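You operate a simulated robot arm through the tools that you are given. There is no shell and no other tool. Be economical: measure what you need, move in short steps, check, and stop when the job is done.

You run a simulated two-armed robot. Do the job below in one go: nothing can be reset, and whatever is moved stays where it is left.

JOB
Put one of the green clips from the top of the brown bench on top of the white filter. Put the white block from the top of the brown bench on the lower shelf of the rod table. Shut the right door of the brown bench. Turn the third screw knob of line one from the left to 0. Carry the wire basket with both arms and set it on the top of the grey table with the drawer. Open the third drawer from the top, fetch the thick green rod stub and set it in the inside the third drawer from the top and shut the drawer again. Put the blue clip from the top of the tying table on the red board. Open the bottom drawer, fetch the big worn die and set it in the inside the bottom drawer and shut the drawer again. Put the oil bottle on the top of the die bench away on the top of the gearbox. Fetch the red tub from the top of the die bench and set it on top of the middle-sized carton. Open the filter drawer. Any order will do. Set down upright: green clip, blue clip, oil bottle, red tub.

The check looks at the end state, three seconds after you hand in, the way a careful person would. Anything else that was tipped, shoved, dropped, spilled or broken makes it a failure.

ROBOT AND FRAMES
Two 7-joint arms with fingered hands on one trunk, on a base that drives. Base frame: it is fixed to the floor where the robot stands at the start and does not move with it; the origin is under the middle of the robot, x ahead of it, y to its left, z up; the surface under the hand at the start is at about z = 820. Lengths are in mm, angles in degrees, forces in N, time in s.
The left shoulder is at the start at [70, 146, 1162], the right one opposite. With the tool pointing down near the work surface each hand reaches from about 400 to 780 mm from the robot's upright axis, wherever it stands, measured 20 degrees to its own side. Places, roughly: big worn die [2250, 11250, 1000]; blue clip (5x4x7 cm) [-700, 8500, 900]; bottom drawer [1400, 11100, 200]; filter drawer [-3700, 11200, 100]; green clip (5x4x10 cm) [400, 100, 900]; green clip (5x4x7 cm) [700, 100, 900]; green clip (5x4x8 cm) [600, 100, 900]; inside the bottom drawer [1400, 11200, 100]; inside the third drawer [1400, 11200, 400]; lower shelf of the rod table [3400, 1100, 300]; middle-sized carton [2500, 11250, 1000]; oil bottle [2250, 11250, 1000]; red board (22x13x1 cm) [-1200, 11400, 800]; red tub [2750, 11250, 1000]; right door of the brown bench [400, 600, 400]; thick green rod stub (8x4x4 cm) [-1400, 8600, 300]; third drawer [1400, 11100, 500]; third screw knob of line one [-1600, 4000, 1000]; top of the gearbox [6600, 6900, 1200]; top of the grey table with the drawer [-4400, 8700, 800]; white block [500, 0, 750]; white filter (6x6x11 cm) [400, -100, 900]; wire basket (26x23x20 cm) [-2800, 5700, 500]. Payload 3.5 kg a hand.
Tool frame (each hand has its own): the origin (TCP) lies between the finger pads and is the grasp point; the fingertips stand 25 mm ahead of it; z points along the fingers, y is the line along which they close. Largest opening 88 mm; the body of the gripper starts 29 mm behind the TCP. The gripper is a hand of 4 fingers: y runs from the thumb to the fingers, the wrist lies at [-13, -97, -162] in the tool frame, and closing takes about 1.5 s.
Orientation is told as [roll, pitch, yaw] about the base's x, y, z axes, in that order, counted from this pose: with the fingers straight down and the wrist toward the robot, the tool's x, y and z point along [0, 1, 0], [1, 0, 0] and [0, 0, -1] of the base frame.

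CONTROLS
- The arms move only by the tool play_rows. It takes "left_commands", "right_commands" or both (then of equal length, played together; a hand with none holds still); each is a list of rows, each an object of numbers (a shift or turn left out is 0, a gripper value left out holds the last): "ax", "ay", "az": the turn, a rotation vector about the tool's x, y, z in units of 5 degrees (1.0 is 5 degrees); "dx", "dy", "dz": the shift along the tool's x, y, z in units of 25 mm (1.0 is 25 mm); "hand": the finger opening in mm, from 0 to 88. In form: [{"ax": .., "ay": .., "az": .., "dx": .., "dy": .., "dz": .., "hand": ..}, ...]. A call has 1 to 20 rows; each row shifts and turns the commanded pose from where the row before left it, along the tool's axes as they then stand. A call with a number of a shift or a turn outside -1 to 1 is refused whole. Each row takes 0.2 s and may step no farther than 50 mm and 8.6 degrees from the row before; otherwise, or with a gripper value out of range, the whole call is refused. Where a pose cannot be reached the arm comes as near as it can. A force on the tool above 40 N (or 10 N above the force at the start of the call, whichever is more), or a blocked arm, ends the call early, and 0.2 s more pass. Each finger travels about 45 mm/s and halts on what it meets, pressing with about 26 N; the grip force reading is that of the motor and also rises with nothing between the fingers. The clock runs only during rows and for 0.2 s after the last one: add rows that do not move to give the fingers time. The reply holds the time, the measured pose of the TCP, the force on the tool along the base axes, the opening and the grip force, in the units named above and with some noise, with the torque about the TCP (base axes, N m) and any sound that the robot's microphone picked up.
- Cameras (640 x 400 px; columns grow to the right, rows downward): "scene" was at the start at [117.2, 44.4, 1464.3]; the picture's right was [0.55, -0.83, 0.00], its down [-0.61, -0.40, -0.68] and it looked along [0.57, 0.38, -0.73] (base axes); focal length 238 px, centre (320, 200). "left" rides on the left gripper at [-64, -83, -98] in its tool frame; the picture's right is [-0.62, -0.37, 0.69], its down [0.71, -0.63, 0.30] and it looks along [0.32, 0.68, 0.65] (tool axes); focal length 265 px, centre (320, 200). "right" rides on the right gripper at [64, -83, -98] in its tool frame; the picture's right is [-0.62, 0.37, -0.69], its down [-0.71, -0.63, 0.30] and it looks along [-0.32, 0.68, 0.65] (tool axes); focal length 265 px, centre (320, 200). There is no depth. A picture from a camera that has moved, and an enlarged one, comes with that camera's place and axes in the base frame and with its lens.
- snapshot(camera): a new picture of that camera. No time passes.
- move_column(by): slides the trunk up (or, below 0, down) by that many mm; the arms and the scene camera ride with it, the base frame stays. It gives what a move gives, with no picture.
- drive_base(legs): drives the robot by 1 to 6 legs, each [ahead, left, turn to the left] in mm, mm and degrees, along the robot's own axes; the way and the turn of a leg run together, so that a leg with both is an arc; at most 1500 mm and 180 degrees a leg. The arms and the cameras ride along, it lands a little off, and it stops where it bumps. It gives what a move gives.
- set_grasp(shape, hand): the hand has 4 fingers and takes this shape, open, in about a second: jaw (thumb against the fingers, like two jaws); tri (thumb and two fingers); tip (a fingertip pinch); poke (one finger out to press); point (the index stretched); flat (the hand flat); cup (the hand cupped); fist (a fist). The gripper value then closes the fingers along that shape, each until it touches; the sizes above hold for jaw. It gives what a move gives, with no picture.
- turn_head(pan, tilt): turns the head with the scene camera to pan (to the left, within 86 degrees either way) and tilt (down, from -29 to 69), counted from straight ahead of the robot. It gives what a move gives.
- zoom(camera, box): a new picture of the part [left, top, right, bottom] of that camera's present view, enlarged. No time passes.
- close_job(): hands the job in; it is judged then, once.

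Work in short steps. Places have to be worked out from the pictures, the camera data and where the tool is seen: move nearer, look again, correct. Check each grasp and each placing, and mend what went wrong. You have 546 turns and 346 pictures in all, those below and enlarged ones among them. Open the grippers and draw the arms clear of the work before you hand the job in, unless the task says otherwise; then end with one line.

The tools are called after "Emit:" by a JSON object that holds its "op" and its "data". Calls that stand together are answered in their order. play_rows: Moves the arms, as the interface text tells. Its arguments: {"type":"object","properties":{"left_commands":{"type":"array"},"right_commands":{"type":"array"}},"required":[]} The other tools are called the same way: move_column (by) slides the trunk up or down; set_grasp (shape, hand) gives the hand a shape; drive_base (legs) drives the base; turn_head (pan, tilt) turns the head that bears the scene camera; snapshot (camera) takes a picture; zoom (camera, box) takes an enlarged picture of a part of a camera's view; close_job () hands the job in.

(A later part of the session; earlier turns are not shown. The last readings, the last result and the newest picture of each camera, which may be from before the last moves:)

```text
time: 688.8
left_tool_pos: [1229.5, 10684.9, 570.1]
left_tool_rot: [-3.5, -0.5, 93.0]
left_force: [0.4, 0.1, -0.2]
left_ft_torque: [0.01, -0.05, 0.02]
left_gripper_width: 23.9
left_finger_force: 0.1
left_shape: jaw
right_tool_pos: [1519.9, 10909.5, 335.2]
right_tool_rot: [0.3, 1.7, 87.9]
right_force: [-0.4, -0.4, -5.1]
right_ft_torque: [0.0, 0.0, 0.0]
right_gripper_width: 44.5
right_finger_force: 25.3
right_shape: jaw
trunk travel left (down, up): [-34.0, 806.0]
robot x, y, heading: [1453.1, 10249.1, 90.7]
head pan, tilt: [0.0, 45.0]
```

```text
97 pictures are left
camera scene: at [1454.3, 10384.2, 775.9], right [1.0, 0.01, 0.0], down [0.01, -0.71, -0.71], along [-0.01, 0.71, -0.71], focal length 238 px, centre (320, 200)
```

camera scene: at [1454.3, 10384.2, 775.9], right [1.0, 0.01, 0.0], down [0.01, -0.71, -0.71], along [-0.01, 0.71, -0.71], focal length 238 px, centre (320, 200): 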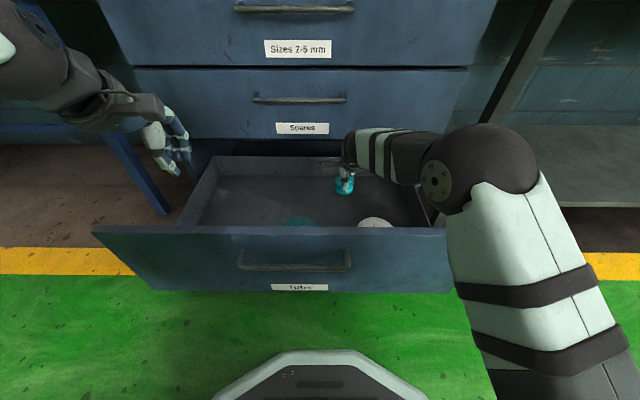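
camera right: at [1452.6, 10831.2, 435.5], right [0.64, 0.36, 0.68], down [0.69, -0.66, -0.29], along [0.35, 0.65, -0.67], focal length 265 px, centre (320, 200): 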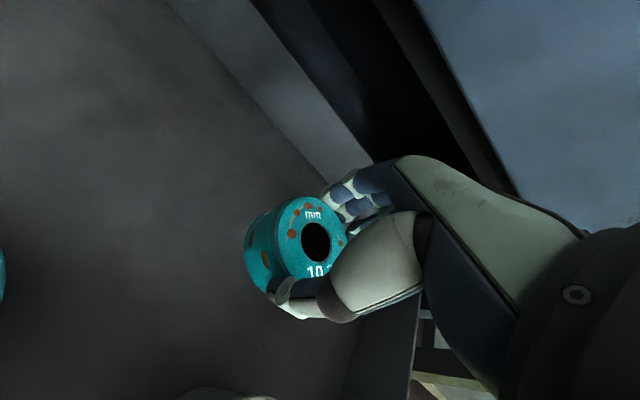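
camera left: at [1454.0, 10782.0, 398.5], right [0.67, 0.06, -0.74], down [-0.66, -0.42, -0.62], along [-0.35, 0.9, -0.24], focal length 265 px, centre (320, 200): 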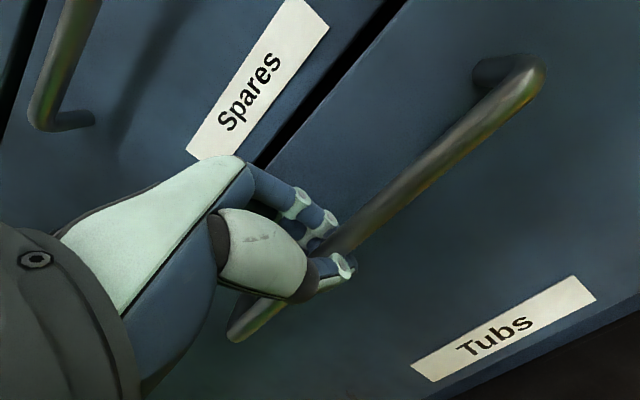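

The tray's back wall top is at z≈265, y≈11118, so the floor is near 190. Lower the hand 70 mm more by the arm.

Emit:
{"op": "play_rows", "data": {"right_commands": [{"dz": 0.7}, {"dz": 0.7}, {"dz": 0.7}, {"dz": 0.7}, {}]}}

Emit:
{"op": "play_rows", "data": {"right_commands": [{"dz": 0.4}, {"dz": 0.3}, {}]}}

Emit:
{"op": "snapshot", "data": {"camera": "right"}}

```text
time: 690.0
left_tool_pos: [1228.2, 10685.4, 568.4]
left_tool_rot: [-3.4, -0.4, 92.9]
left_force: [-0.4, 0.4, 0.6]
left_ft_torque: [0.02, 0.01, -0.03]
left_gripper_width: 23.9
left_finger_force: 0.1
left_shape: jaw
right_tool_pos: [1519.6, 10906.7, 264.5]
right_tool_rot: [0.2, 1.6, 87.9]
right_force: [0.0, 0.7, -5.2]
right_ft_torque: [-0.05, -0.03, 0.02]
right_gripper_width: 44.5
right_finger_force: 26.1
right_shape: jaw
trunk travel left (down, up): [-34.0, 806.0]
robot x, y, heading: [1454.9, 10255.3, 90.6]
head pan, tilt: [0.0, 45.0]
```

```text
time: 690.8
left_tool_pos: [1230.1, 10685.5, 568.5]
left_tool_rot: [-3.4, -0.4, 93.0]
left_force: [0.3, 0.6, 0.8]
left_ft_torque: [0.05, -0.02, -0.03]
left_gripper_width: 24.1
left_finger_force: 0.0
left_shape: jaw
right_tool_pos: [1519.3, 10907.1, 244.2]
right_tool_rot: [0.2, 1.6, 87.9]
right_force: [-0.1, 0.3, -5.5]
right_ft_torque: [-0.03, 0.0, 0.01]
right_gripper_width: 44.6
right_finger_force: 25.8
right_shape: jaw
trunk travel left (down, up): [-34.0, 806.0]
robot x, y, heading: [1455.1, 10250.5, 90.4]
head pan, tilt: [0.0, 45.0]
```

```text
96 pictures are left
camera right: at [1452.6, 10828.9, 345.7], right [0.64, 0.36, 0.68], down [0.69, -0.66, -0.29], along [0.35, 0.65, -0.67], focal length 265 px, centre (320, 200)
```

right: 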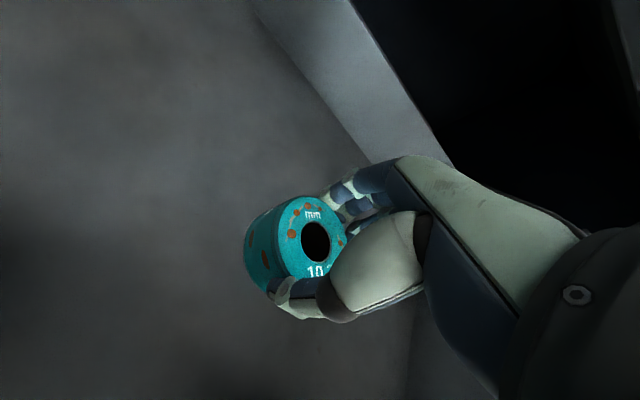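

Floor computes to z≈170. Lower 30 mm more, then feel.

Emit:
{"op": "play_rows", "data": {"right_commands": [{"dz": 0.6}, {"dz": 0.6}, {}]}}

Emit:
{"op": "play_rows", "data": {"right_commands": [{"dz": 0.25}, {}, {"dz": 0.2}, {}]}}

```text
time: 691.6
left_tool_pos: [1230.2, 10684.9, 567.6]
left_tool_rot: [-3.5, -0.4, 92.9]
left_force: [-0.7, 0.3, 0.5]
left_ft_torque: [-0.01, -0.03, -0.01]
left_gripper_width: 24.1
left_finger_force: 0.0
left_shape: jaw
right_tool_pos: [1519.0, 10906.2, 216.0]
right_tool_rot: [0.2, 1.6, 87.9]
right_force: [-0.3, -0.2, -5.3]
right_ft_torque: [-0.02, 0.03, 0.01]
right_gripper_width: 44.6
right_finger_force: 26.1
right_shape: jaw
trunk travel left (down, up): [-34.0, 806.0]
robot x, y, heading: [1458.4, 10246.9, 90.8]
head pan, tilt: [0.0, 45.0]
```

```text
time: 692.6
left_tool_pos: [1230.5, 10685.6, 568.4]
left_tool_rot: [-3.6, -0.4, 93.0]
left_force: [-0.3, -0.1, 0.2]
left_ft_torque: [0.0, 0.01, -0.03]
left_gripper_width: 23.6
left_finger_force: 0.1
left_shape: jaw
right_tool_pos: [1518.3, 10905.4, 205.2]
right_tool_rot: [0.2, 1.6, 87.9]
right_force: [-0.2, 0.0, -5.5]
right_ft_torque: [0.01, -0.01, 0.01]
right_gripper_width: 44.7
right_finger_force: 25.8
right_shape: jaw
trunk travel left (down, up): [-34.0, 806.0]
robot x, y, heading: [1456.8, 10254.6, 90.5]
head pan, tilt: [0.0, 45.0]
```

Emit:
{"op": "play_rows", "data": {"right_commands": [{"dz": 0.2}, {}, {"dz": 0.2}, {}]}}

Emit:
{"op": "play_rows", "data": {"right_commands": [{"dz": 0.15}, {}, {"dz": 0.15}, {}]}}

```text
time: 693.6
left_tool_pos: [1230.2, 10685.8, 567.9]
left_tool_rot: [-3.4, -0.4, 93.0]
left_force: [0.0, 0.3, -0.7]
left_ft_torque: [-0.02, 0.05, 0.02]
left_gripper_width: 23.8
left_finger_force: 0.0
left_shape: jaw
right_tool_pos: [1519.1, 10906.9, 195.2]
right_tool_rot: [0.2, 1.7, 87.9]
right_force: [0.2, -0.2, -5.7]
right_ft_torque: [-0.01, -0.01, 0.02]
right_gripper_width: 44.8
right_finger_force: 25.9
right_shape: jaw
trunk travel left (down, up): [-34.0, 806.0]
robot x, y, heading: [1457.5, 10253.7, 90.5]
head pan, tilt: [0.0, 45.0]
```

```text
time: 694.6
left_tool_pos: [1229.8, 10685.0, 568.3]
left_tool_rot: [-3.4, -0.4, 92.9]
left_force: [0.0, 0.6, 0.4]
left_ft_torque: [0.02, -0.01, -0.01]
left_gripper_width: 23.9
left_finger_force: 0.0
left_shape: jaw
right_tool_pos: [1518.6, 10905.8, 188.7]
right_tool_rot: [0.2, 1.5, 88.0]
right_force: [-0.1, -0.5, -0.4]
right_ft_torque: [0.09, -0.02, 0.01]
right_gripper_width: 44.1
right_finger_force: 25.8
right_shape: jaw
trunk travel left (down, up): [-34.0, 806.0]
robot x, y, heading: [1450.2, 10249.9, 90.5]
head pan, tilt: [0.0, 45.0]
```

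Weight taken by the floor (z≈189). Open the hand and rise.

Emit:
{"op": "play_rows", "data": {"right_commands": [{"dz": 0.04}, {"hand": 52}, {"hand": 60}, {"hand": 68}, {}, {}, {}]}}

Emit:
{"op": "play_rows", "data": {"right_commands": [{"dz": -0.5}, {"dz": -0.9}, {"dz": -0.9}, {"dz": -0.9}, {"dz": -0.9}, {"dz": -0.9}, {"dz": -0.9}, {"dz": -0.9}]}}

Emit:
{"op": "snapshot", "data": {"camera": "right"}}

```text
time: 696.2
left_tool_pos: [1228.8, 10686.8, 568.9]
left_tool_rot: [-3.6, -0.4, 93.1]
left_force: [0.4, 0.4, 0.8]
left_ft_torque: [0.04, 0.03, 0.04]
left_gripper_width: 24.0
left_finger_force: 0.1
left_shape: jaw
right_tool_pos: [1517.6, 10905.9, 188.0]
right_tool_rot: [0.3, 1.5, 87.8]
right_force: [-0.1, 0.2, 0.1]
right_ft_torque: [0.01, 0.0, 0.0]
right_gripper_width: 67.7
right_finger_force: 0.1
right_shape: jaw
trunk travel left (down, up): [-34.0, 806.0]
robot x, y, heading: [1454.0, 10254.7, 90.8]
head pan, tilt: [0.0, 45.0]
```

```text
time: 698.0
left_tool_pos: [1228.7, 10684.6, 569.2]
left_tool_rot: [-3.5, -0.4, 93.1]
left_force: [-0.5, 0.3, -0.8]
left_ft_torque: [-0.03, 0.0, 0.01]
left_gripper_width: 23.9
left_finger_force: 0.1
left_shape: jaw
right_tool_pos: [1518.8, 10909.1, 358.1]
right_tool_rot: [0.3, 1.6, 87.9]
right_force: [0.0, 0.1, 0.1]
right_ft_torque: [0.02, 0.0, -0.01]
right_gripper_width: 67.6
right_finger_force: 0.0
right_shape: jaw
trunk travel left (down, up): [-34.0, 806.0]
robot x, y, heading: [1457.2, 10250.2, 90.5]
head pan, tilt: [0.0, 45.0]
```

```text
95 pictures are left
camera right: at [1451.7, 10830.6, 458.0], right [0.64, 0.36, 0.68], down [0.69, -0.66, -0.29], along [0.35, 0.65, -0.67], focal length 265 px, centre (320, 200)
```

right: 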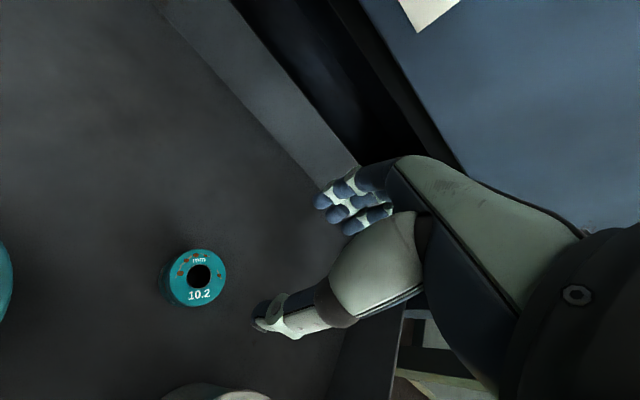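

Die stands in the drawer. I drive back 50, raise, then back off further and prepare the closed, pitched right hand to push the drawer shut.

Emit:
{"op": "drive_base", "data": {"legs": [[-50, 0, 0]]}}

Emit:
{"op": "move_column", "data": {"by": 260}}

Emit:
{"op": "drive_base", "data": {"legs": [[-270, 0, 0]]}}

Emit:
{"op": "play_rows", "data": {"right_commands": [{"dy": -1, "hand": 0}, {"dy": -1}, {"ax": -1}, {"ax": -1}, {"ax": -1}, {"ax": -1}, {"ax": -1}, {"ax": -1}, {"ax": -1}, {"ax": -1}]}}

Emit:
{"op": "move_column", "data": {"by": -225}}

Emit:
{"op": "snapshot", "data": {"camera": "scene"}}

```text
time: 699.0
left_tool_pos: [1228.7, 10636.3, 569.6]
left_tool_rot: [-3.5, -0.4, 92.9]
left_force: [-0.1, 0.2, 0.0]
left_ft_torque: [-0.02, -0.01, 0.0]
left_gripper_width: 24.2
left_finger_force: 0.1
left_shape: jaw
right_tool_pos: [1520.7, 10857.7, 357.1]
right_tool_rot: [0.3, 1.6, 87.8]
right_force: [-0.5, -0.5, -0.4]
right_ft_torque: [0.01, -0.01, 0.02]
right_gripper_width: 68.0
right_finger_force: 0.1
right_shape: jaw
trunk travel left (down, up): [-34.0, 806.0]
robot x, y, heading: [1456.4, 10199.4, 90.5]
head pan, tilt: [0.0, 45.0]
```

```text
time: 701.6
left_tool_pos: [1229.4, 10635.9, 828.9]
left_tool_rot: [-3.5, -0.3, 92.9]
left_force: [-0.1, 0.4, 0.1]
left_ft_torque: [0.04, -0.04, 0.02]
left_gripper_width: 23.9
left_finger_force: 0.2
left_shape: jaw
right_tool_pos: [1521.2, 10857.9, 616.3]
right_tool_rot: [0.2, 1.6, 87.8]
right_force: [-0.3, 0.6, 0.0]
right_ft_torque: [-0.01, 0.04, -0.02]
right_gripper_width: 67.5
right_finger_force: 0.0
right_shape: jaw
trunk travel left (down, up): [-294.0, 546.0]
robot x, y, heading: [1453.0, 10201.2, 90.4]
head pan, tilt: [0.0, 45.0]
```

```text
time: 703.5
left_tool_pos: [1231.7, 10369.2, 827.7]
left_tool_rot: [-3.5, -0.4, 93.1]
left_force: [-0.4, -0.2, 1.0]
left_ft_torque: [0.02, 0.0, 0.03]
left_gripper_width: 24.0
left_finger_force: 0.0
left_shape: jaw
right_tool_pos: [1520.6, 10592.0, 617.9]
right_tool_rot: [0.3, 1.5, 88.0]
right_force: [-1.1, 0.4, -0.2]
right_ft_torque: [0.03, 0.03, -0.03]
right_gripper_width: 67.5
right_finger_force: 0.1
right_shape: jaw
trunk travel left (down, up): [-294.0, 546.0]
robot x, y, heading: [1458.7, 9939.1, 90.7]
head pan, tilt: [0.0, 45.0]
```

```text
time: 705.7
left_tool_pos: [1232.0, 10369.7, 830.2]
left_tool_rot: [-3.5, -0.4, 93.2]
left_force: [0.1, 0.3, 0.4]
left_ft_torque: [-0.03, -0.01, -0.01]
left_gripper_width: 23.8
left_finger_force: 0.0
left_shape: jaw
right_tool_pos: [1524.4, 10546.7, 623.8]
right_tool_rot: [2.4, -38.6, 85.5]
right_force: [0.7, 0.4, 0.0]
right_ft_torque: [0.0, 0.0, -0.04]
right_gripper_width: 0.0
right_finger_force: 26.5
right_shape: jaw
trunk travel left (down, up): [-294.0, 546.0]
robot x, y, heading: [1455.5, 9937.0, 90.2]
head pan, tilt: [0.0, 45.0]
```

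```text
time: 708.1
left_tool_pos: [1231.4, 10369.3, 603.6]
left_tool_rot: [-3.5, -0.4, 93.1]
left_force: [-0.8, 0.5, 0.2]
left_ft_torque: [-0.03, 0.0, 0.0]
left_gripper_width: 23.8
left_finger_force: 0.1
left_shape: jaw
right_tool_pos: [1526.2, 10545.3, 394.8]
right_tool_rot: [1.9, -38.2, 85.7]
right_force: [0.6, 0.5, 0.2]
right_ft_torque: [0.01, 0.05, -0.02]
right_gripper_width: 0.0
right_finger_force: 25.9
right_shape: jaw
trunk travel left (down, up): [-69.0, 771.0]
robot x, y, heading: [1458.3, 9936.0, 90.6]
head pan, tilt: [0.0, 45.0]
```

```text
94 pictures are left
camera scene: at [1457.3, 10068.0, 811.0], right [1.0, 0.01, 0.0], down [0.01, -0.71, -0.71], along [-0.01, 0.71, -0.71], focal length 238 px, centre (320, 200)
```

scene: 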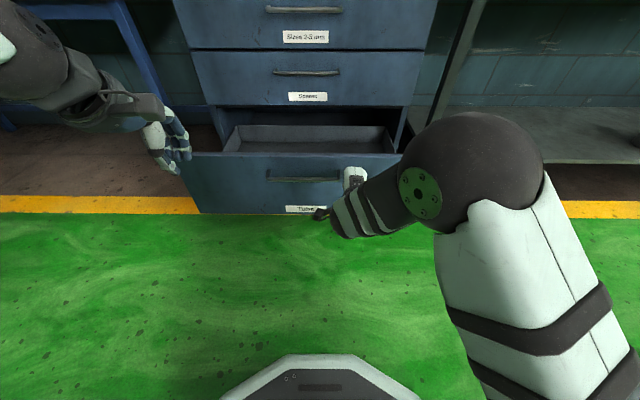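

Hand is in front of the panel just above the bar height. Drive forward to push it shut.

Emit:
{"op": "move_column", "data": {"by": -8}}

Emit:
{"op": "drive_base", "data": {"legs": [[380, 0, 0]]}}

Emit:
{"op": "snapshot", "data": {"camera": "scene"}}

```text
time: 708.7
left_tool_pos: [1231.9, 10368.3, 595.9]
left_tool_rot: [-3.5, -0.4, 93.1]
left_force: [0.1, 0.1, -0.2]
left_ft_torque: [0.0, -0.01, -0.01]
left_gripper_width: 24.1
left_finger_force: 0.1
left_shape: jaw
right_tool_pos: [1525.7, 10545.1, 387.3]
right_tool_rot: [1.9, -38.2, 85.7]
right_force: [0.4, 0.6, -0.4]
right_ft_torque: [0.0, -0.01, -0.04]
right_gripper_width: 0.0
right_finger_force: 25.6
right_shape: jaw
trunk travel left (down, up): [-61.0, 779.0]
robot x, y, heading: [1457.9, 9936.1, 90.7]
head pan, tilt: [0.0, 45.0]
```

```text
time: 711.1
left_tool_pos: [1230.5, 10753.8, 596.4]
left_tool_rot: [-3.4, -0.4, 92.8]
left_force: [0.3, -1.3, -0.3]
left_ft_torque: [0.02, 0.0, -0.01]
left_gripper_width: 24.0
left_finger_force: 0.0
left_shape: jaw
right_tool_pos: [1526.9, 10928.7, 388.3]
right_tool_rot: [1.9, -38.3, 85.3]
right_force: [0.3, -0.6, 0.4]
right_ft_torque: [0.03, 0.01, -0.01]
right_gripper_width: 0.1
right_finger_force: 25.1
right_shape: jaw
trunk travel left (down, up): [-61.0, 779.0]
robot x, y, heading: [1454.0, 10319.5, 90.2]
head pan, tilt: [0.0, 45.0]
```

```text
93 pictures are left
camera scene: at [1454.3, 10451.5, 803.0], right [1.0, 0.01, 0.0], down [0.01, -0.71, -0.71], along [0.0, 0.71, -0.71], focal length 238 px, centre (320, 200)
```

scene: 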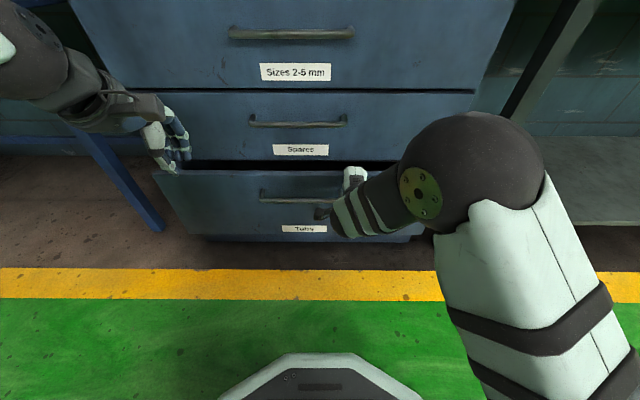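

Nearly closed, about 50 mm left. Continue pushing until it stops.

Emit:
{"op": "drive_base", "data": {"legs": [[75, 0, 0]]}}

Emit:
{"op": "snapshot", "data": {"camera": "scene"}}

```text
time: 712.2
left_tool_pos: [1229.3, 10816.5, 595.7]
left_tool_rot: [-3.3, -0.6, 92.8]
left_force: [-0.6, 0.1, 0.1]
left_ft_torque: [-0.01, 0.0, 0.0]
left_gripper_width: 23.7
left_finger_force: 0.0
left_shape: jaw
right_tool_pos: [1526.5, 10989.0, 386.9]
right_tool_rot: [2.3, -37.8, 85.0]
right_force: [-0.6, -13.9, 4.3]
right_ft_torque: [-0.12, -0.01, -0.02]
right_gripper_width: 0.0
right_finger_force: 25.7
right_shape: jaw
trunk travel left (down, up): [-61.0, 779.0]
robot x, y, heading: [1455.5, 10380.2, 90.5]
head pan, tilt: [0.0, 45.0]
stopped in leg 1: the force on the tool passed its limit at 102 N (the readings are from after the stop); the commanded pose is now the measured one
```

```text
92 pictures are left
camera scene: at [1453.7, 10513.6, 803.1], right [1.0, 0.01, 0.0], down [0.01, -0.71, -0.71], along [0.0, 0.71, -0.71], focal length 238 px, centre (320, 200)
```

scene: 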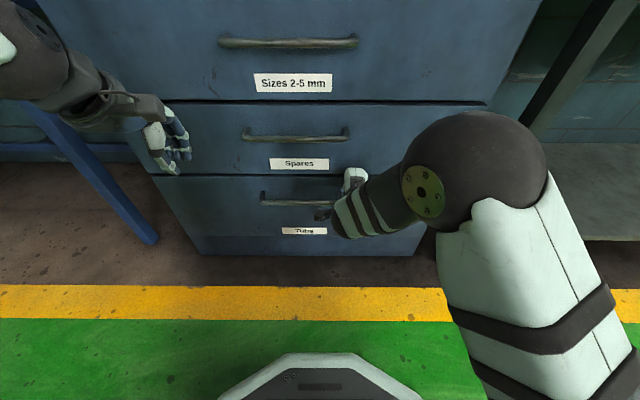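

Both drawers are shut. Last: the gear-oil bottle. I back off, straighten the right hand, raise the trunk and drive to the bottle.

Emit:
{"op": "drive_base", "data": {"legs": [[-200, 0, 0]]}}

Emit:
{"op": "play_rows", "data": {"right_commands": [{"ax": 1, "dz": -0.6, "hand": 80}, {"ax": 1, "dz": -0.6}, {"ax": 1, "dz": -0.6}, {"ax": 1, "dz": -0.6}, {"ax": 1, "dz": -0.6}, {"ax": 1, "dz": -0.6}, {"ax": 1, "dz": -0.6}, {"ax": 0.6, "az": -0.9, "ay": -0.4}, {"dz": -1}, {"dz": -1}, {"dz": -1}], "left_commands": [{"dz": -1, "dy": -0.5}, {"dz": -1, "dy": -0.5}, {"dz": -1, "dy": -0.5}, {"dz": -1}, {"dz": -1}, {"dz": -1}, {"dz": -1}, {"dz": -1}, {"dx": 0.5}, {"dx": 0.5}, {"dx": 0.5}]}}

Emit:
{"op": "move_column", "data": {"by": 400}}

Emit:
{"op": "move_column", "data": {"by": 250}}

Emit:
{"op": "drive_base", "data": {"legs": [[0, -600, 0]]}}

Emit:
{"op": "turn_head", "data": {"pan": -5, "tilt": 38}}

Emit:
{"op": "snapshot", "data": {"camera": "scene"}}

```text
time: 713.8
left_tool_pos: [1230.8, 10618.9, 595.3]
left_tool_rot: [-3.4, -0.3, 93.0]
left_force: [0.2, 0.6, -0.4]
left_ft_torque: [0.03, 0.0, 0.0]
left_gripper_width: 24.0
left_finger_force: 0.0
left_shape: jaw
right_tool_pos: [1527.9, 10790.8, 385.3]
right_tool_rot: [2.2, -37.8, 85.2]
right_force: [0.7, -0.4, 0.3]
right_ft_torque: [0.01, 0.02, -0.02]
right_gripper_width: 0.0
right_finger_force: 25.9
right_shape: jaw
trunk travel left (down, up): [-61.0, 779.0]
robot x, y, heading: [1452.4, 10184.6, 90.3]
head pan, tilt: [0.0, 45.0]
```

```text
time: 716.1
left_tool_pos: [1198.9, 10632.8, 768.6]
left_tool_rot: [-3.4, -0.4, 93.0]
left_force: [0.1, 0.5, 0.0]
left_ft_torque: [0.02, -0.01, 0.02]
left_gripper_width: 24.2
left_finger_force: 0.1
left_shape: jaw
left hand out of reach, approached as far as the arm can: row 2, 3, 4, 5, 6, 7
right_tool_pos: [1527.8, 10751.8, 557.2]
right_tool_rot: [-0.4, 0.3, 91.0]
right_force: [-0.6, 0.0, -1.1]
right_ft_torque: [0.0, 0.02, 0.01]
right_gripper_width: 80.0
right_finger_force: 0.1
right_shape: jaw
trunk travel left (down, up): [-61.0, 779.0]
robot x, y, heading: [1455.6, 10188.7, 90.1]
head pan, tilt: [0.0, 45.0]
```

```text
time: 720.0
left_tool_pos: [1198.8, 10633.4, 1167.3]
left_tool_rot: [-3.3, -0.2, 92.9]
left_force: [-0.6, -0.8, 0.4]
left_ft_torque: [-0.05, 0.03, 0.03]
left_gripper_width: 23.8
left_finger_force: 0.1
left_shape: jaw
right_tool_pos: [1527.2, 10753.5, 956.2]
right_tool_rot: [-0.4, 0.1, 91.0]
right_force: [0.5, 0.2, 0.0]
right_ft_torque: [0.02, -0.04, 0.0]
right_gripper_width: 80.0
right_finger_force: 0.1
right_shape: jaw
trunk travel left (down, up): [-461.0, 379.0]
robot x, y, heading: [1456.1, 10183.5, 90.4]
head pan, tilt: [0.0, 45.0]
```

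```text
time: 722.6
left_tool_pos: [1199.4, 10633.6, 1417.4]
left_tool_rot: [-3.4, -0.3, 93.0]
left_force: [-0.7, 0.0, 0.3]
left_ft_torque: [0.0, 0.0, 0.01]
left_gripper_width: 23.7
left_finger_force: 0.1
left_shape: jaw
right_tool_pos: [1527.6, 10752.3, 1205.3]
right_tool_rot: [-0.5, 0.1, 91.0]
right_force: [0.8, 0.3, -0.2]
right_ft_torque: [-0.01, 0.02, -0.01]
right_gripper_width: 79.8
right_finger_force: 0.0
right_shape: jaw
trunk travel left (down, up): [-711.0, 129.0]
robot x, y, heading: [1454.5, 10187.7, 90.5]
head pan, tilt: [0.0, 45.0]
```

```text
time: 725.9
left_tool_pos: [1789.6, 10639.4, 1416.9]
left_tool_rot: [-3.5, -0.3, 93.5]
left_force: [0.5, 0.1, -0.1]
left_ft_torque: [0.03, 0.0, 0.03]
left_gripper_width: 23.9
left_finger_force: 0.1
left_shape: jaw
right_tool_pos: [2116.6, 10760.9, 1206.4]
right_tool_rot: [-0.5, 0.2, 91.6]
right_force: [0.6, -0.2, -0.3]
right_ft_torque: [-0.01, -0.03, -0.02]
right_gripper_width: 80.2
right_finger_force: 0.1
right_shape: jaw
trunk travel left (down, up): [-711.0, 129.0]
robot x, y, heading: [2050.3, 10191.6, 91.0]
head pan, tilt: [0.0, 45.0]
```

```text
time: 726.6
left_tool_pos: [1791.9, 10637.4, 1418.4]
left_tool_rot: [-3.4, -0.3, 93.5]
left_force: [-0.7, 0.5, -0.2]
left_ft_torque: [-0.01, -0.01, 0.01]
left_gripper_width: 24.0
left_finger_force: 0.2
left_shape: jaw
right_tool_pos: [2116.9, 10761.9, 1206.4]
right_tool_rot: [-0.4, 0.1, 91.6]
right_force: [0.4, 0.4, 1.4]
right_ft_torque: [0.01, 0.01, 0.01]
right_gripper_width: 80.1
right_finger_force: 0.0
right_shape: jaw
trunk travel left (down, up): [-711.0, 129.0]
robot x, y, heading: [2049.8, 10193.3, 91.1]
head pan, tilt: [-5.0, 38.0]
```

```text
91 pictures are left
camera scene: at [2057.3, 10329.5, 1463.2], right [1.0, -0.07, 0.0], down [-0.04, -0.61, -0.79], along [0.05, 0.79, -0.62], focal length 238 px, centre (320, 200)
```

scene: 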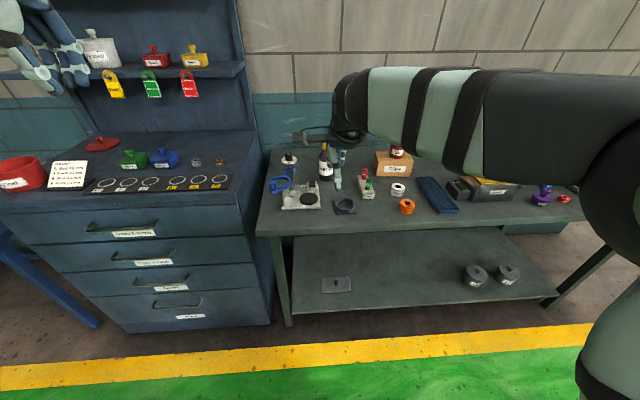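

Pull the left hand back from the shelf unit, then drive 390 mm forward and view the bottle with the right camera.

Emit:
{"op": "play_rows", "data": {"left_commands": [{"dy": -1}, {"dy": -1}, {"dy": -1}, {"dy": -1}]}}

Emit:
{"op": "drive_base", "data": {"legs": [[390, 0, -1]]}}

Emit:
{"op": "snapshot", "data": {"camera": "right"}}

Emit:
{"op": "snapshot", "data": {"camera": "scene"}}

```text
time: 727.2
left_tool_pos: [1786.1, 10606.6, 1435.0]
left_tool_rot: [-2.0, -0.5, 95.8]
left_force: [8.2, 34.7, -29.5]
left_ft_torque: [-1.27, 3.13, 3.37]
left_gripper_width: 24.0
left_finger_force: 0.0
left_shape: jaw
left hand out of reach, approached as far as the arm can: row 1, 2, 3
right_tool_pos: [2119.1, 10761.1, 1205.7]
right_tool_rot: [-0.4, 0.0, 91.5]
right_force: [0.2, -0.1, -0.1]
right_ft_torque: [-0.01, 0.05, 0.02]
right_gripper_width: 79.9
right_finger_force: 0.1
right_shape: jaw
trunk travel left (down, up): [-711.0, 129.0]
robot x, y, heading: [2049.9, 10193.0, 91.1]
head pan, tilt: [-5.0, 38.0]
stopped in row 3 (left hand): the force on the tool passed its limit at 219 N (the readings are from after the stop); the commanded pose is now the measured one
```

```text
time: 728.0
left_tool_pos: [1783.4, 10612.1, 1435.3]
left_tool_rot: [-2.1, -0.7, 96.1]
left_force: [3.4, 9.7, -8.5]
left_ft_torque: [-0.35, 0.92, 0.97]
left_gripper_width: 23.9
left_finger_force: 0.1
left_shape: jaw
right_tool_pos: [2115.8, 10766.9, 1207.7]
right_tool_rot: [-0.4, 0.0, 91.7]
right_force: [0.2, -0.9, -0.4]
right_ft_torque: [-0.02, -0.01, 0.05]
right_gripper_width: 80.1
right_finger_force: 0.0
right_shape: jaw
trunk travel left (down, up): [-711.0, 129.0]
robot x, y, heading: [2051.3, 10201.6, 91.0]
head pan, tilt: [-5.0, 38.0]
stopped in leg 1: the force on the tool passed its limit at 58 N (the readings are from after the stop); the commanded pose is now the measured one
```

```text
90 pictures are left
camera right: at [2054.3, 10681.5, 1305.2], right [0.6, 0.39, 0.7], down [0.73, -0.61, -0.3], along [0.31, 0.69, -0.65], focal length 265 px, centre (320, 200)
```

right: 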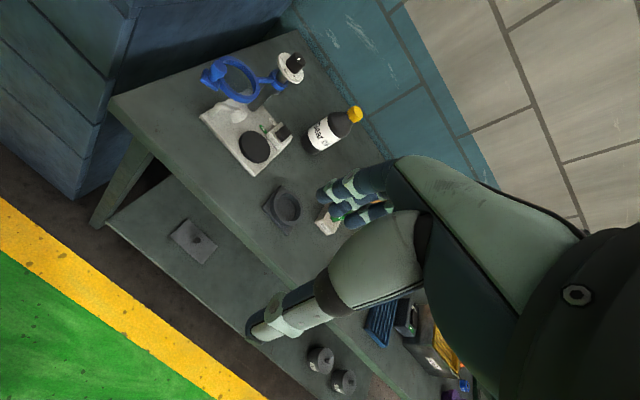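

```text
89 pictures are left
camera scene: at [2056.8, 10334.4, 1463.5], right [1.0, -0.07, 0.0], down [-0.04, -0.61, -0.79], along [0.05, 0.79, -0.61], focal length 238 px, centre (320, 200)
```

scene: 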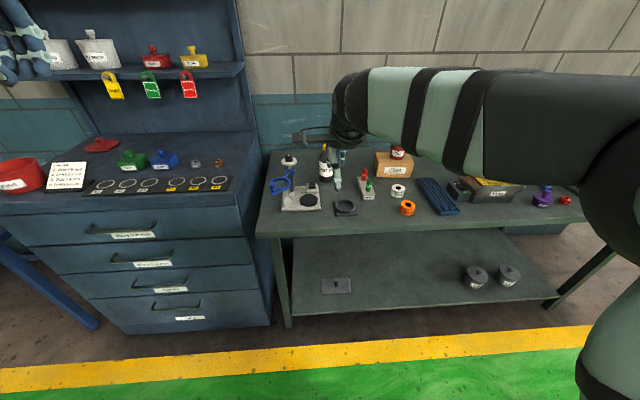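

The left arm folded onto itself; I move it forward/inward/lower to relax it, then drive on.

Emit:
{"op": "play_rows", "data": {"left_commands": [{"dy": 1}, {"dy": 1}, {"dx": -1, "dz": 0.6}, {"dx": -1, "dz": 0.6}, {"dx": -1, "dz": 0.6}, {"dx": -1, "dz": 0.6}, {"dx": -1}, {}]}}

Emit:
{"op": "drive_base", "data": {"legs": [[380, -20, -1]]}}

Emit:
{"op": "snapshot", "data": {"camera": "right"}}

Emit:
{"op": "snapshot", "data": {"camera": "scene"}}

```text
time: 729.8
left_tool_pos: [1905.4, 10679.2, 1379.8]
left_tool_rot: [-2.2, -0.6, 96.0]
left_force: [0.1, 0.0, 0.2]
left_ft_torque: [0.0, -0.01, 0.0]
left_gripper_width: 24.1
left_finger_force: 0.1
left_shape: jaw
right_tool_pos: [2116.3, 10768.1, 1205.8]
right_tool_rot: [-0.5, 0.2, 91.7]
right_force: [0.1, 1.0, 0.1]
right_ft_torque: [0.04, -0.02, 0.01]
right_gripper_width: 79.8
right_finger_force: 0.0
right_shape: jaw
trunk travel left (down, up): [-711.0, 129.0]
robot x, y, heading: [2055.7, 10201.4, 91.2]
head pan, tilt: [-5.0, 38.0]
```

```text
time: 732.2
left_tool_pos: [1929.6, 11065.1, 1380.5]
left_tool_rot: [-2.2, -0.8, 94.9]
left_force: [0.3, -1.0, -0.1]
left_ft_torque: [0.02, -0.01, 0.01]
left_gripper_width: 24.1
left_finger_force: 0.0
left_shape: jaw
right_tool_pos: [2144.4, 11149.0, 1207.3]
right_tool_rot: [-0.4, 0.1, 90.7]
right_force: [0.2, -0.5, 1.0]
right_ft_torque: [0.01, 0.01, -0.01]
right_gripper_width: 79.9
right_finger_force: 0.1
right_shape: jaw
trunk travel left (down, up): [-711.0, 129.0]
robot x, y, heading: [2067.3, 10586.6, 90.5]
head pan, tilt: [-5.0, 38.0]
```

```text
88 pictures are left
camera right: at [2079.4, 11066.9, 1304.9], right [0.61, 0.38, 0.7], down [0.72, -0.62, -0.3], along [0.32, 0.69, -0.65], focal length 265 px, centre (320, 200)
```

right: 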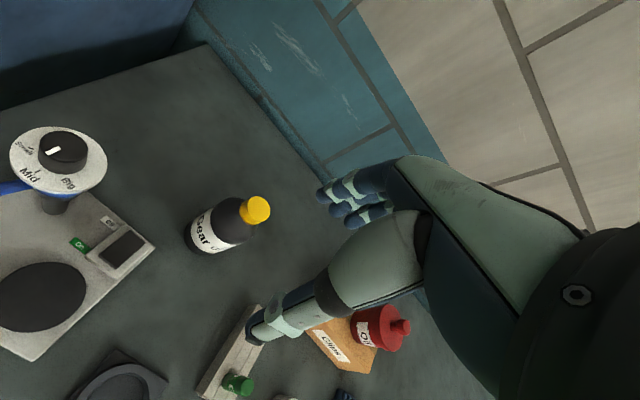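

```text
87 pictures are left
camera scene: at [2075.8, 10719.9, 1463.4], right [1.0, -0.09, 0.0], down [-0.05, -0.61, -0.79], along [0.07, 0.79, -0.61], focal length 238 px, centre (320, 200)
```

scene: 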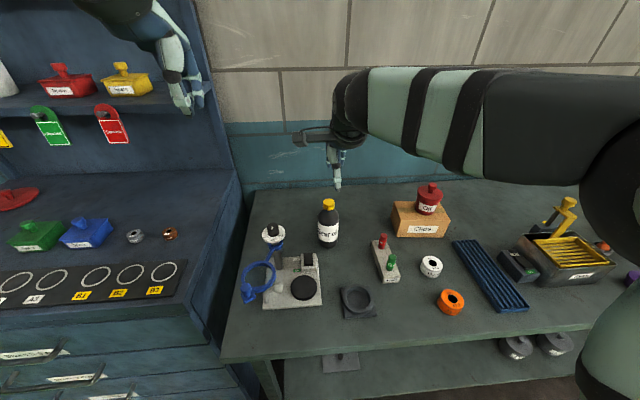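

Cap centre ≈[2148,11263,1027]. Move over it and descend to z≈1065, then check.

Emit:
{"op": "play_rows", "data": {"right_commands": [{"dy": 0.92, "dx": -0.03}, {"dy": 0.92, "dx": -0.03}, {"dy": 0.92, "dx": -0.03}, {"dy": 0.92}, {"dy": 0.88}, {"dz": 0.95}, {"dz": 0.95}, {"dz": 0.95}, {"dz": 0.95}, {"dz": 0.95}, {"dz": 0.9}, {}]}}

Emit:
{"op": "snapshot", "data": {"camera": "right"}}

```text
time: 734.8
left_tool_pos: [1930.6, 11067.0, 1379.4]
left_tool_rot: [-2.3, -0.7, 94.9]
left_force: [-0.7, 0.6, -0.4]
left_ft_torque: [-0.02, 0.01, 0.01]
left_gripper_width: 23.9
left_finger_force: 0.1
left_shape: jaw
right_tool_pos: [2145.5, 11264.1, 1065.6]
right_tool_rot: [-0.3, 0.2, 90.6]
right_force: [0.1, 0.2, 0.4]
right_ft_torque: [-0.02, 0.0, 0.01]
right_gripper_width: 80.2
right_finger_force: 0.1
right_shape: jaw
trunk travel left (down, up): [-711.0, 129.0]
robot x, y, heading: [2067.7, 10586.9, 90.2]
head pan, tilt: [-5.0, 38.0]
```

```text
86 pictures are left
camera right: at [2081.4, 11181.1, 1163.1], right [0.61, 0.38, 0.7], down [0.72, -0.62, -0.3], along [0.32, 0.69, -0.65], focal length 265 px, centre (320, 200)
```

right: 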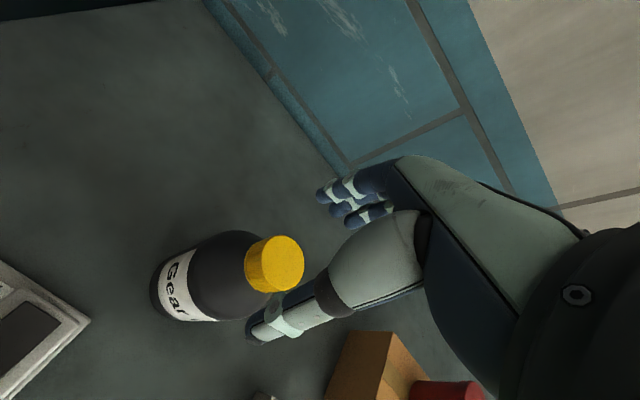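

On axis; cap top ≈1027. Descend 40 mm and grip the cap.

Emit:
{"op": "play_rows", "data": {"right_commands": [{"dz": 0.8}, {"dz": 0.8}, {}, {"hand": 60}, {"hand": 40}, {"hand": 20}, {"hand": 20}, {"hand": 20}, {"hand": 20}, {"hand": 20}]}}

Emit:
{"op": "play_rows", "data": {"right_commands": [{"dz": -0.3}, {"dz": -0.4}, {"dz": -0.5}, {}]}}

Emit:
{"op": "snapshot", "data": {"camera": "right"}}

```text
time: 737.0
left_tool_pos: [1929.8, 11065.1, 1380.2]
left_tool_rot: [-2.2, -0.8, 94.9]
left_force: [0.6, 0.8, 0.3]
left_ft_torque: [-0.02, 0.01, -0.02]
left_gripper_width: 23.8
left_finger_force: 0.1
left_shape: jaw
right_tool_pos: [2145.5, 11264.2, 1025.1]
right_tool_rot: [-0.4, 0.0, 90.6]
right_force: [0.3, -0.6, 2.0]
right_ft_torque: [0.18, -0.02, 0.03]
right_gripper_width: 22.9
right_finger_force: 26.2
right_shape: jaw
trunk travel left (down, up): [-711.0, 129.0]
robot x, y, heading: [2069.4, 10584.2, 90.0]
head pan, tilt: [-5.0, 38.0]
```

```text
time: 738.0
left_tool_pos: [1930.6, 11067.6, 1379.6]
left_tool_rot: [-2.0, -0.4, 95.0]
left_force: [0.4, -0.5, 0.0]
left_ft_torque: [0.01, -0.01, 0.01]
left_gripper_width: 23.9
left_finger_force: 0.1
left_shape: jaw
right_tool_pos: [2145.1, 11264.6, 1053.9]
right_tool_rot: [-0.5, 0.2, 90.5]
right_force: [0.1, -0.5, -5.2]
right_ft_torque: [-0.01, 0.01, -0.03]
right_gripper_width: 22.1
right_finger_force: 25.9
right_shape: jaw
trunk travel left (down, up): [-711.0, 129.0]
robot x, y, heading: [2068.1, 10584.1, 90.2]
head pan, tilt: [-5.0, 38.0]
```

```text
85 pictures are left
camera right: at [2081.7, 11182.5, 1151.5], right [0.61, 0.38, 0.7], down [0.72, -0.62, -0.3], along [0.32, 0.68, -0.65], focal length 265 px, centre (320, 200)
```

right: 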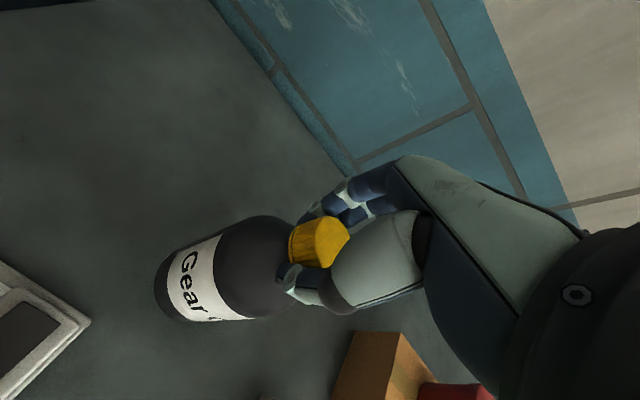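

Bottle lifted (0.5 kg), upright. Raise it, back off and survey the way to the gearbox.

Emit:
{"op": "play_rows", "data": {"right_commands": [{"dz": -0.9}, {"dz": -0.9}, {"dz": -0.9}, {"dz": -0.9}, {"dz": -0.9}, {"dz": -0.9}]}}

Emit:
{"op": "drive_base", "data": {"legs": [[-500, 0, 0], [0, 0, -110]]}}

Emit:
{"op": "turn_head", "data": {"pan": -15, "tilt": 12}}

Emit:
{"op": "snapshot", "data": {"camera": "scene"}}

```text
time: 739.4
left_tool_pos: [1930.0, 11067.5, 1379.7]
left_tool_rot: [-2.2, -0.5, 94.9]
left_force: [0.5, 0.6, -0.6]
left_ft_torque: [0.0, 0.02, -0.02]
left_gripper_width: 24.0
left_finger_force: 0.2
left_shape: jaw
right_tool_pos: [2144.7, 11268.0, 1188.5]
right_tool_rot: [-0.4, 0.2, 90.6]
right_force: [-0.6, -0.3, -5.1]
right_ft_torque: [0.02, 0.0, 0.01]
right_gripper_width: 22.0
right_finger_force: 26.4
right_shape: jaw
trunk travel left (down, up): [-711.0, 129.0]
robot x, y, heading: [2067.7, 10583.0, 90.2]
head pan, tilt: [-5.0, 38.0]
```

```text
time: 747.0
left_tool_pos: [2569.7, 10045.5, 1379.5]
left_tool_rot: [-2.3, -0.6, -16.4]
left_force: [0.1, 1.2, -0.1]
left_ft_torque: [0.0, 0.04, 0.02]
left_gripper_width: 23.8
left_finger_force: 0.1
left_shape: jaw
right_tool_pos: [2677.5, 9773.4, 1189.1]
right_tool_rot: [-0.3, 0.3, -20.8]
right_force: [0.7, 0.3, -4.9]
right_ft_torque: [-0.02, -0.01, -0.01]
right_gripper_width: 21.7
right_finger_force: 26.0
right_shape: jaw
trunk travel left (down, up): [-711.0, 129.0]
robot x, y, heading: [2070.7, 10092.5, -21.2]
head pan, tilt: [-5.0, 38.0]
```

```text
time: 747.9
left_tool_pos: [2568.8, 10046.2, 1379.5]
left_tool_rot: [-2.0, -0.6, -16.4]
left_force: [-0.3, -0.9, 0.9]
left_ft_torque: [-0.02, -0.03, 0.02]
left_gripper_width: 23.8
left_finger_force: 0.0
left_shape: jaw
right_tool_pos: [2677.9, 9773.5, 1188.0]
right_tool_rot: [-0.3, 0.2, -20.9]
right_force: [0.0, 0.1, -5.0]
right_ft_torque: [-0.02, -0.05, -0.02]
right_gripper_width: 21.6
right_finger_force: 25.7
right_shape: jaw
trunk travel left (down, up): [-711.0, 129.0]
robot x, y, heading: [2067.6, 10092.9, -21.4]
head pan, tilt: [-15.0, 12.0]
```

```text
84 pictures are left
camera scene: at [2193.7, 10020.5, 1504.4], right [-0.59, -0.81, 0.0], down [-0.17, 0.12, -0.98], along [0.79, -0.58, -0.21], focal length 238 px, centre (320, 200)
```

scene: 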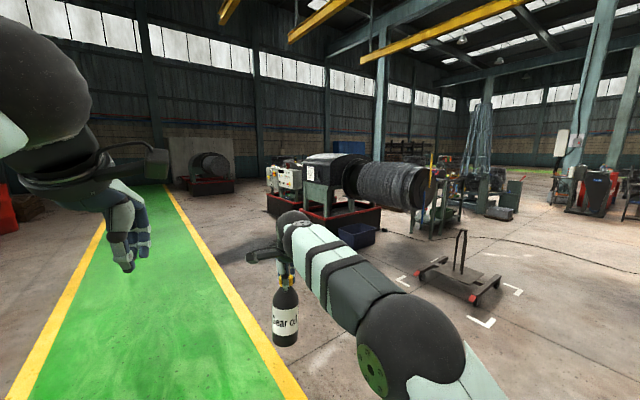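

Emit:
{"op": "zoom", "data": {"camera": "scene", "box": [240, 130, 460, 260]}}

```text
2.91 times, centred on (350, 195) of scene
camera zoom: at [2193.7, 10020.5, 1504.4], right [-0.59, -0.81, 0.0], down [-0.17, 0.12, -0.98], along [0.79, -0.58, -0.21], focal length 692 px, centre (233, 214)
```

zoom: 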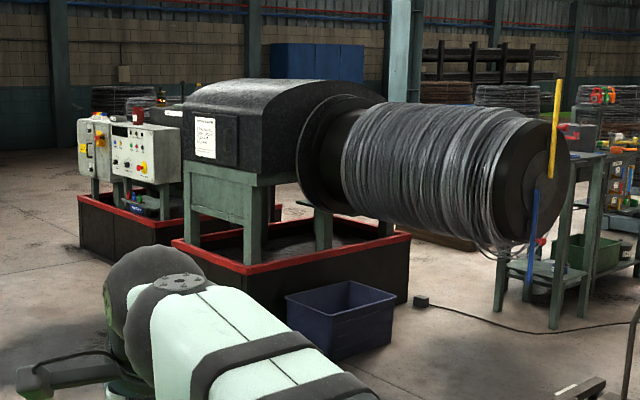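

The gearbox should be near the dark housing of the coil machine; I need a closer look. Drive ~3.2 m toward it.

Emit:
{"op": "drive_base", "data": {"legs": [[1080, -110, 0], [1080, -110, 0], [1000, -110, 0]]}}

Emit:
{"op": "turn_head", "data": {"pan": -25, "tilt": 15}}

Emit:
{"op": "snapshot", "data": {"camera": "scene"}}

```text
time: 763.5
left_tool_pos: [5397.0, 8590.6, 1380.5]
left_tool_rot: [-2.3, -0.5, -16.0]
left_force: [0.2, -0.3, -0.2]
left_ft_torque: [0.04, -0.02, 0.04]
left_gripper_width: 24.0
left_finger_force: 0.0
left_shape: jaw
right_tool_pos: [5507.3, 8320.6, 1188.1]
right_tool_rot: [-0.4, 0.1, -20.5]
right_force: [0.2, -0.7, -4.2]
right_ft_torque: [-0.01, 0.01, 0.03]
right_gripper_width: 21.6
right_finger_force: 25.7
right_shape: jaw
trunk travel left (down, up): [-711.0, 129.0]
robot x, y, heading: [4894.1, 8631.1, -21.0]
head pan, tilt: [-15.0, 12.0]
```

```text
time: 764.2
left_tool_pos: [5398.6, 8591.3, 1381.1]
left_tool_rot: [-2.1, -0.6, -16.1]
left_force: [-0.2, 0.4, 0.5]
left_ft_torque: [-0.02, 0.02, -0.04]
left_gripper_width: 24.0
left_finger_force: 0.1
left_shape: jaw
right_tool_pos: [5507.4, 8320.0, 1188.1]
right_tool_rot: [-0.4, 0.2, -20.4]
right_force: [-0.2, 0.0, -4.2]
right_ft_torque: [-0.01, -0.02, -0.02]
right_gripper_width: 21.9
right_finger_force: 26.2
right_shape: jaw
trunk travel left (down, up): [-711.0, 129.0]
robot x, y, heading: [4896.3, 8634.1, -21.0]
head pan, tilt: [-25.0, 15.0]
```

```text
82 pictures are left
camera scene: at [5011.6, 8549.7, 1499.6], right [-0.72, -0.7, 0.0], down [-0.18, 0.19, -0.97], along [0.67, -0.69, -0.26], focal length 238 px, centre (320, 200)
```

scene: 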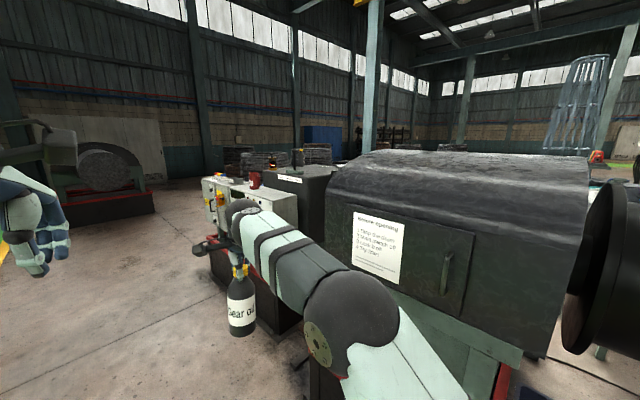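

The flat-topped dark box at px (300,178) matches the gearbox place. Zoom.

Emit:
{"op": "zoom", "data": {"camera": "scene", "box": [190, 130, 430, 280]}}

```text
2.67 times, centred on (310, 205) of scene
camera zoom: at [5011.6, 8549.7, 1499.6], right [-0.72, -0.7, 0.0], down [-0.18, 0.19, -0.97], along [0.67, -0.69, -0.26], focal length 634 px, centre (347, 187)
```

zoom: 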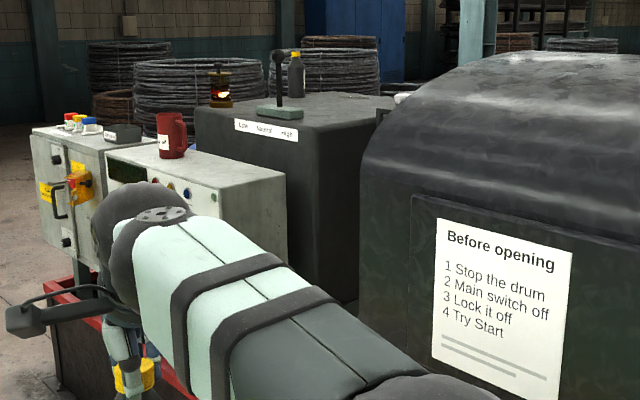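

The gearbox front face is at y≈7385 behind a control cabinet; its flat top (z≈1200) has free space near the right-front. I drive to x≈6400, y≈8300 and turn to face -y, at a safe distance.

Emit:
{"op": "drive_base", "data": {"legs": [[760, 113, 0], [760, 113, 0], [0, 0, -69]]}}

Emit:
{"op": "move_column", "data": {"by": 125}}

Emit:
{"op": "turn_head", "data": {"pan": 0, "tilt": 25}}

Emit:
{"op": "snapshot", "data": {"camera": "scene"}}

```text
time: 775.1
left_tool_pos: [6532.9, 7818.6, 1381.4]
left_tool_rot: [-2.2, -0.7, -85.0]
left_force: [0.1, 0.2, 0.1]
left_ft_torque: [0.0, -0.02, -0.01]
left_gripper_width: 23.8
left_finger_force: 0.1
left_shape: jaw
right_tool_pos: [6319.9, 7619.6, 1190.8]
right_tool_rot: [-0.4, 0.0, -89.4]
right_force: [0.0, 5.8, 0.5]
right_ft_torque: [0.57, -0.18, 0.25]
right_gripper_width: 21.6
right_finger_force: 25.7
right_shape: jaw
trunk travel left (down, up): [-711.0, 129.0]
robot x, y, heading: [6396.5, 8300.3, -89.9]
head pan, tilt: [-25.0, 15.0]
```

```text
time: 776.6
left_tool_pos: [6533.3, 7816.3, 1505.3]
left_tool_rot: [-2.2, -0.7, -85.2]
left_force: [0.3, 0.3, 0.9]
left_ft_torque: [0.0, 0.01, 0.01]
left_gripper_width: 24.0
left_finger_force: 0.0
left_shape: jaw
right_tool_pos: [6320.1, 7616.8, 1311.9]
right_tool_rot: [-0.4, 0.3, -89.5]
right_force: [-0.1, -0.7, -4.8]
right_ft_torque: [-0.05, 0.07, 0.02]
right_gripper_width: 21.3
right_finger_force: 26.1
right_shape: jaw
trunk travel left (down, up): [-836.0, 4.0]
robot x, y, heading: [6394.3, 8295.7, -89.9]
head pan, tilt: [-25.0, 15.0]
```

```text
time: 777.5
left_tool_pos: [6533.8, 7817.5, 1504.4]
left_tool_rot: [-2.2, -0.6, -85.2]
left_force: [-0.8, 0.3, -0.4]
left_ft_torque: [0.0, -0.01, -0.02]
left_gripper_width: 24.1
left_finger_force: 0.0
left_shape: jaw
right_tool_pos: [6320.3, 7617.9, 1313.0]
right_tool_rot: [-0.5, 0.2, -89.5]
right_force: [-0.2, -0.4, -6.0]
right_ft_torque: [-0.04, 0.06, 0.0]
right_gripper_width: 21.8
right_finger_force: 26.3
right_shape: jaw
trunk travel left (down, up): [-836.0, 4.0]
robot x, y, heading: [6396.9, 8298.8, -89.9]
head pan, tilt: [0.0, 25.0]
```

```text
80 pictures are left
camera scene: at [6396.5, 8156.0, 1608.4], right [-1.0, 0.0, 0.0], down [0.0, 0.42, -0.91], along [0.0, -0.91, -0.42], focal length 238 px, centre (320, 200)
```

scene: 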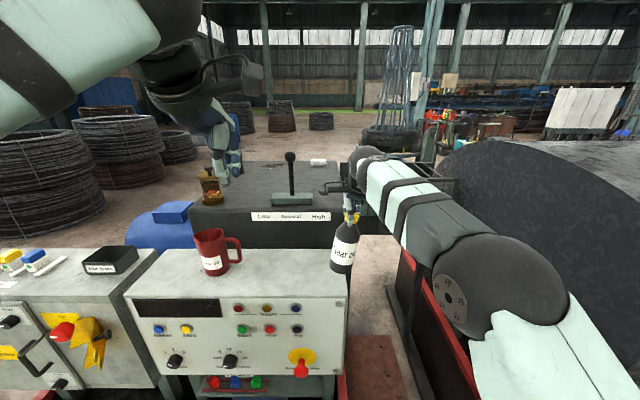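

Gearbox top: x≈6265–6914, y≈6740–7330, z≈1215, lever in the middle; free spot at ≈[6370,7210]. Cabinet front is y≈7644. I raise the bottle 105 mm, then approach in steps.

Emit:
{"op": "play_rows", "data": {"right_commands": [{"dz": -0.9}, {"dz": -0.9}, {"dz": -0.9}, {"dz": -0.9}, {"dz": -0.8}, {}]}}

Emit:
{"op": "drive_base", "data": {"legs": [[250, 84, 0]]}}

Emit:
{"op": "snapshot", "data": {"camera": "scene"}}

Emit:
{"op": "snapshot", "data": {"camera": "right"}}

```text
time: 778.9
left_tool_pos: [6534.0, 7816.6, 1504.7]
left_tool_rot: [-2.1, -0.6, -85.1]
left_force: [0.5, 0.0, 0.0]
left_ft_torque: [-0.02, -0.02, 0.0]
left_gripper_width: 24.1
left_finger_force: 0.1
left_shape: jaw
right_tool_pos: [6319.8, 7628.0, 1397.2]
right_tool_rot: [-0.4, 0.4, -89.4]
right_force: [0.2, 0.4, -4.7]
right_ft_torque: [-0.02, 0.03, 0.02]
right_gripper_width: 21.5
right_finger_force: 25.9
right_shape: jaw
right hand out of reach, approached as far as the arm can: row 3, 4, 5
trunk travel left (down, up): [-836.0, 4.0]
robot x, y, heading: [6395.8, 8299.8, -89.8]
head pan, tilt: [0.0, 25.0]
```

```text
time: 780.8
left_tool_pos: [6612.4, 7571.0, 1506.8]
left_tool_rot: [-2.2, -0.9, -85.3]
left_force: [-0.4, -0.4, 0.5]
left_ft_torque: [-0.02, 0.0, 0.01]
left_gripper_width: 24.0
left_finger_force: 0.1
left_shape: jaw
right_tool_pos: [6398.8, 7384.6, 1398.9]
right_tool_rot: [-0.4, 0.0, -89.6]
right_force: [0.1, -0.8, -5.0]
right_ft_torque: [-0.03, 0.03, 0.0]
right_gripper_width: 21.6
right_finger_force: 26.2
right_shape: jaw
trunk travel left (down, up): [-836.0, 4.0]
robot x, y, heading: [6479.1, 8052.8, -90.1]
head pan, tilt: [0.0, 25.0]
```

```text
79 pictures are left
camera scene: at [6477.6, 7910.8, 1608.8], right [-1.0, 0.0, 0.0], down [0.0, 0.42, -0.91], along [0.0, -0.91, -0.42], focal length 238 px, centre (320, 200)
```

scene: 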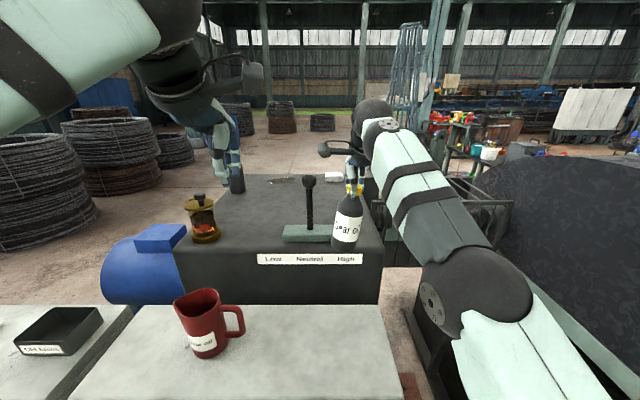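

```text
78 pictures are left
camera right: at [6462.8, 7468.2, 1496.4], right [-0.61, -0.37, 0.7], down [-0.72, 0.63, -0.3], along [-0.32, -0.69, -0.65], focal length 265 px, centre (320, 200)
```

right: 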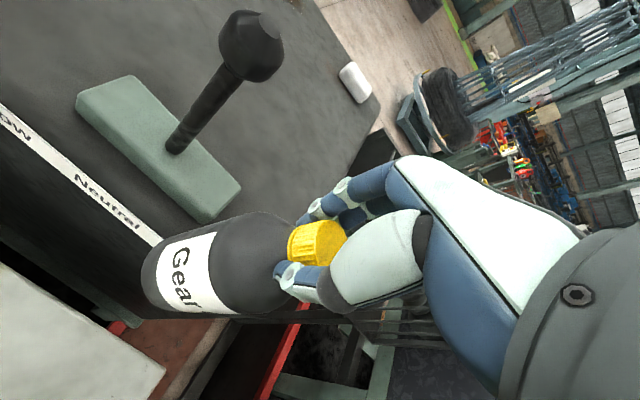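

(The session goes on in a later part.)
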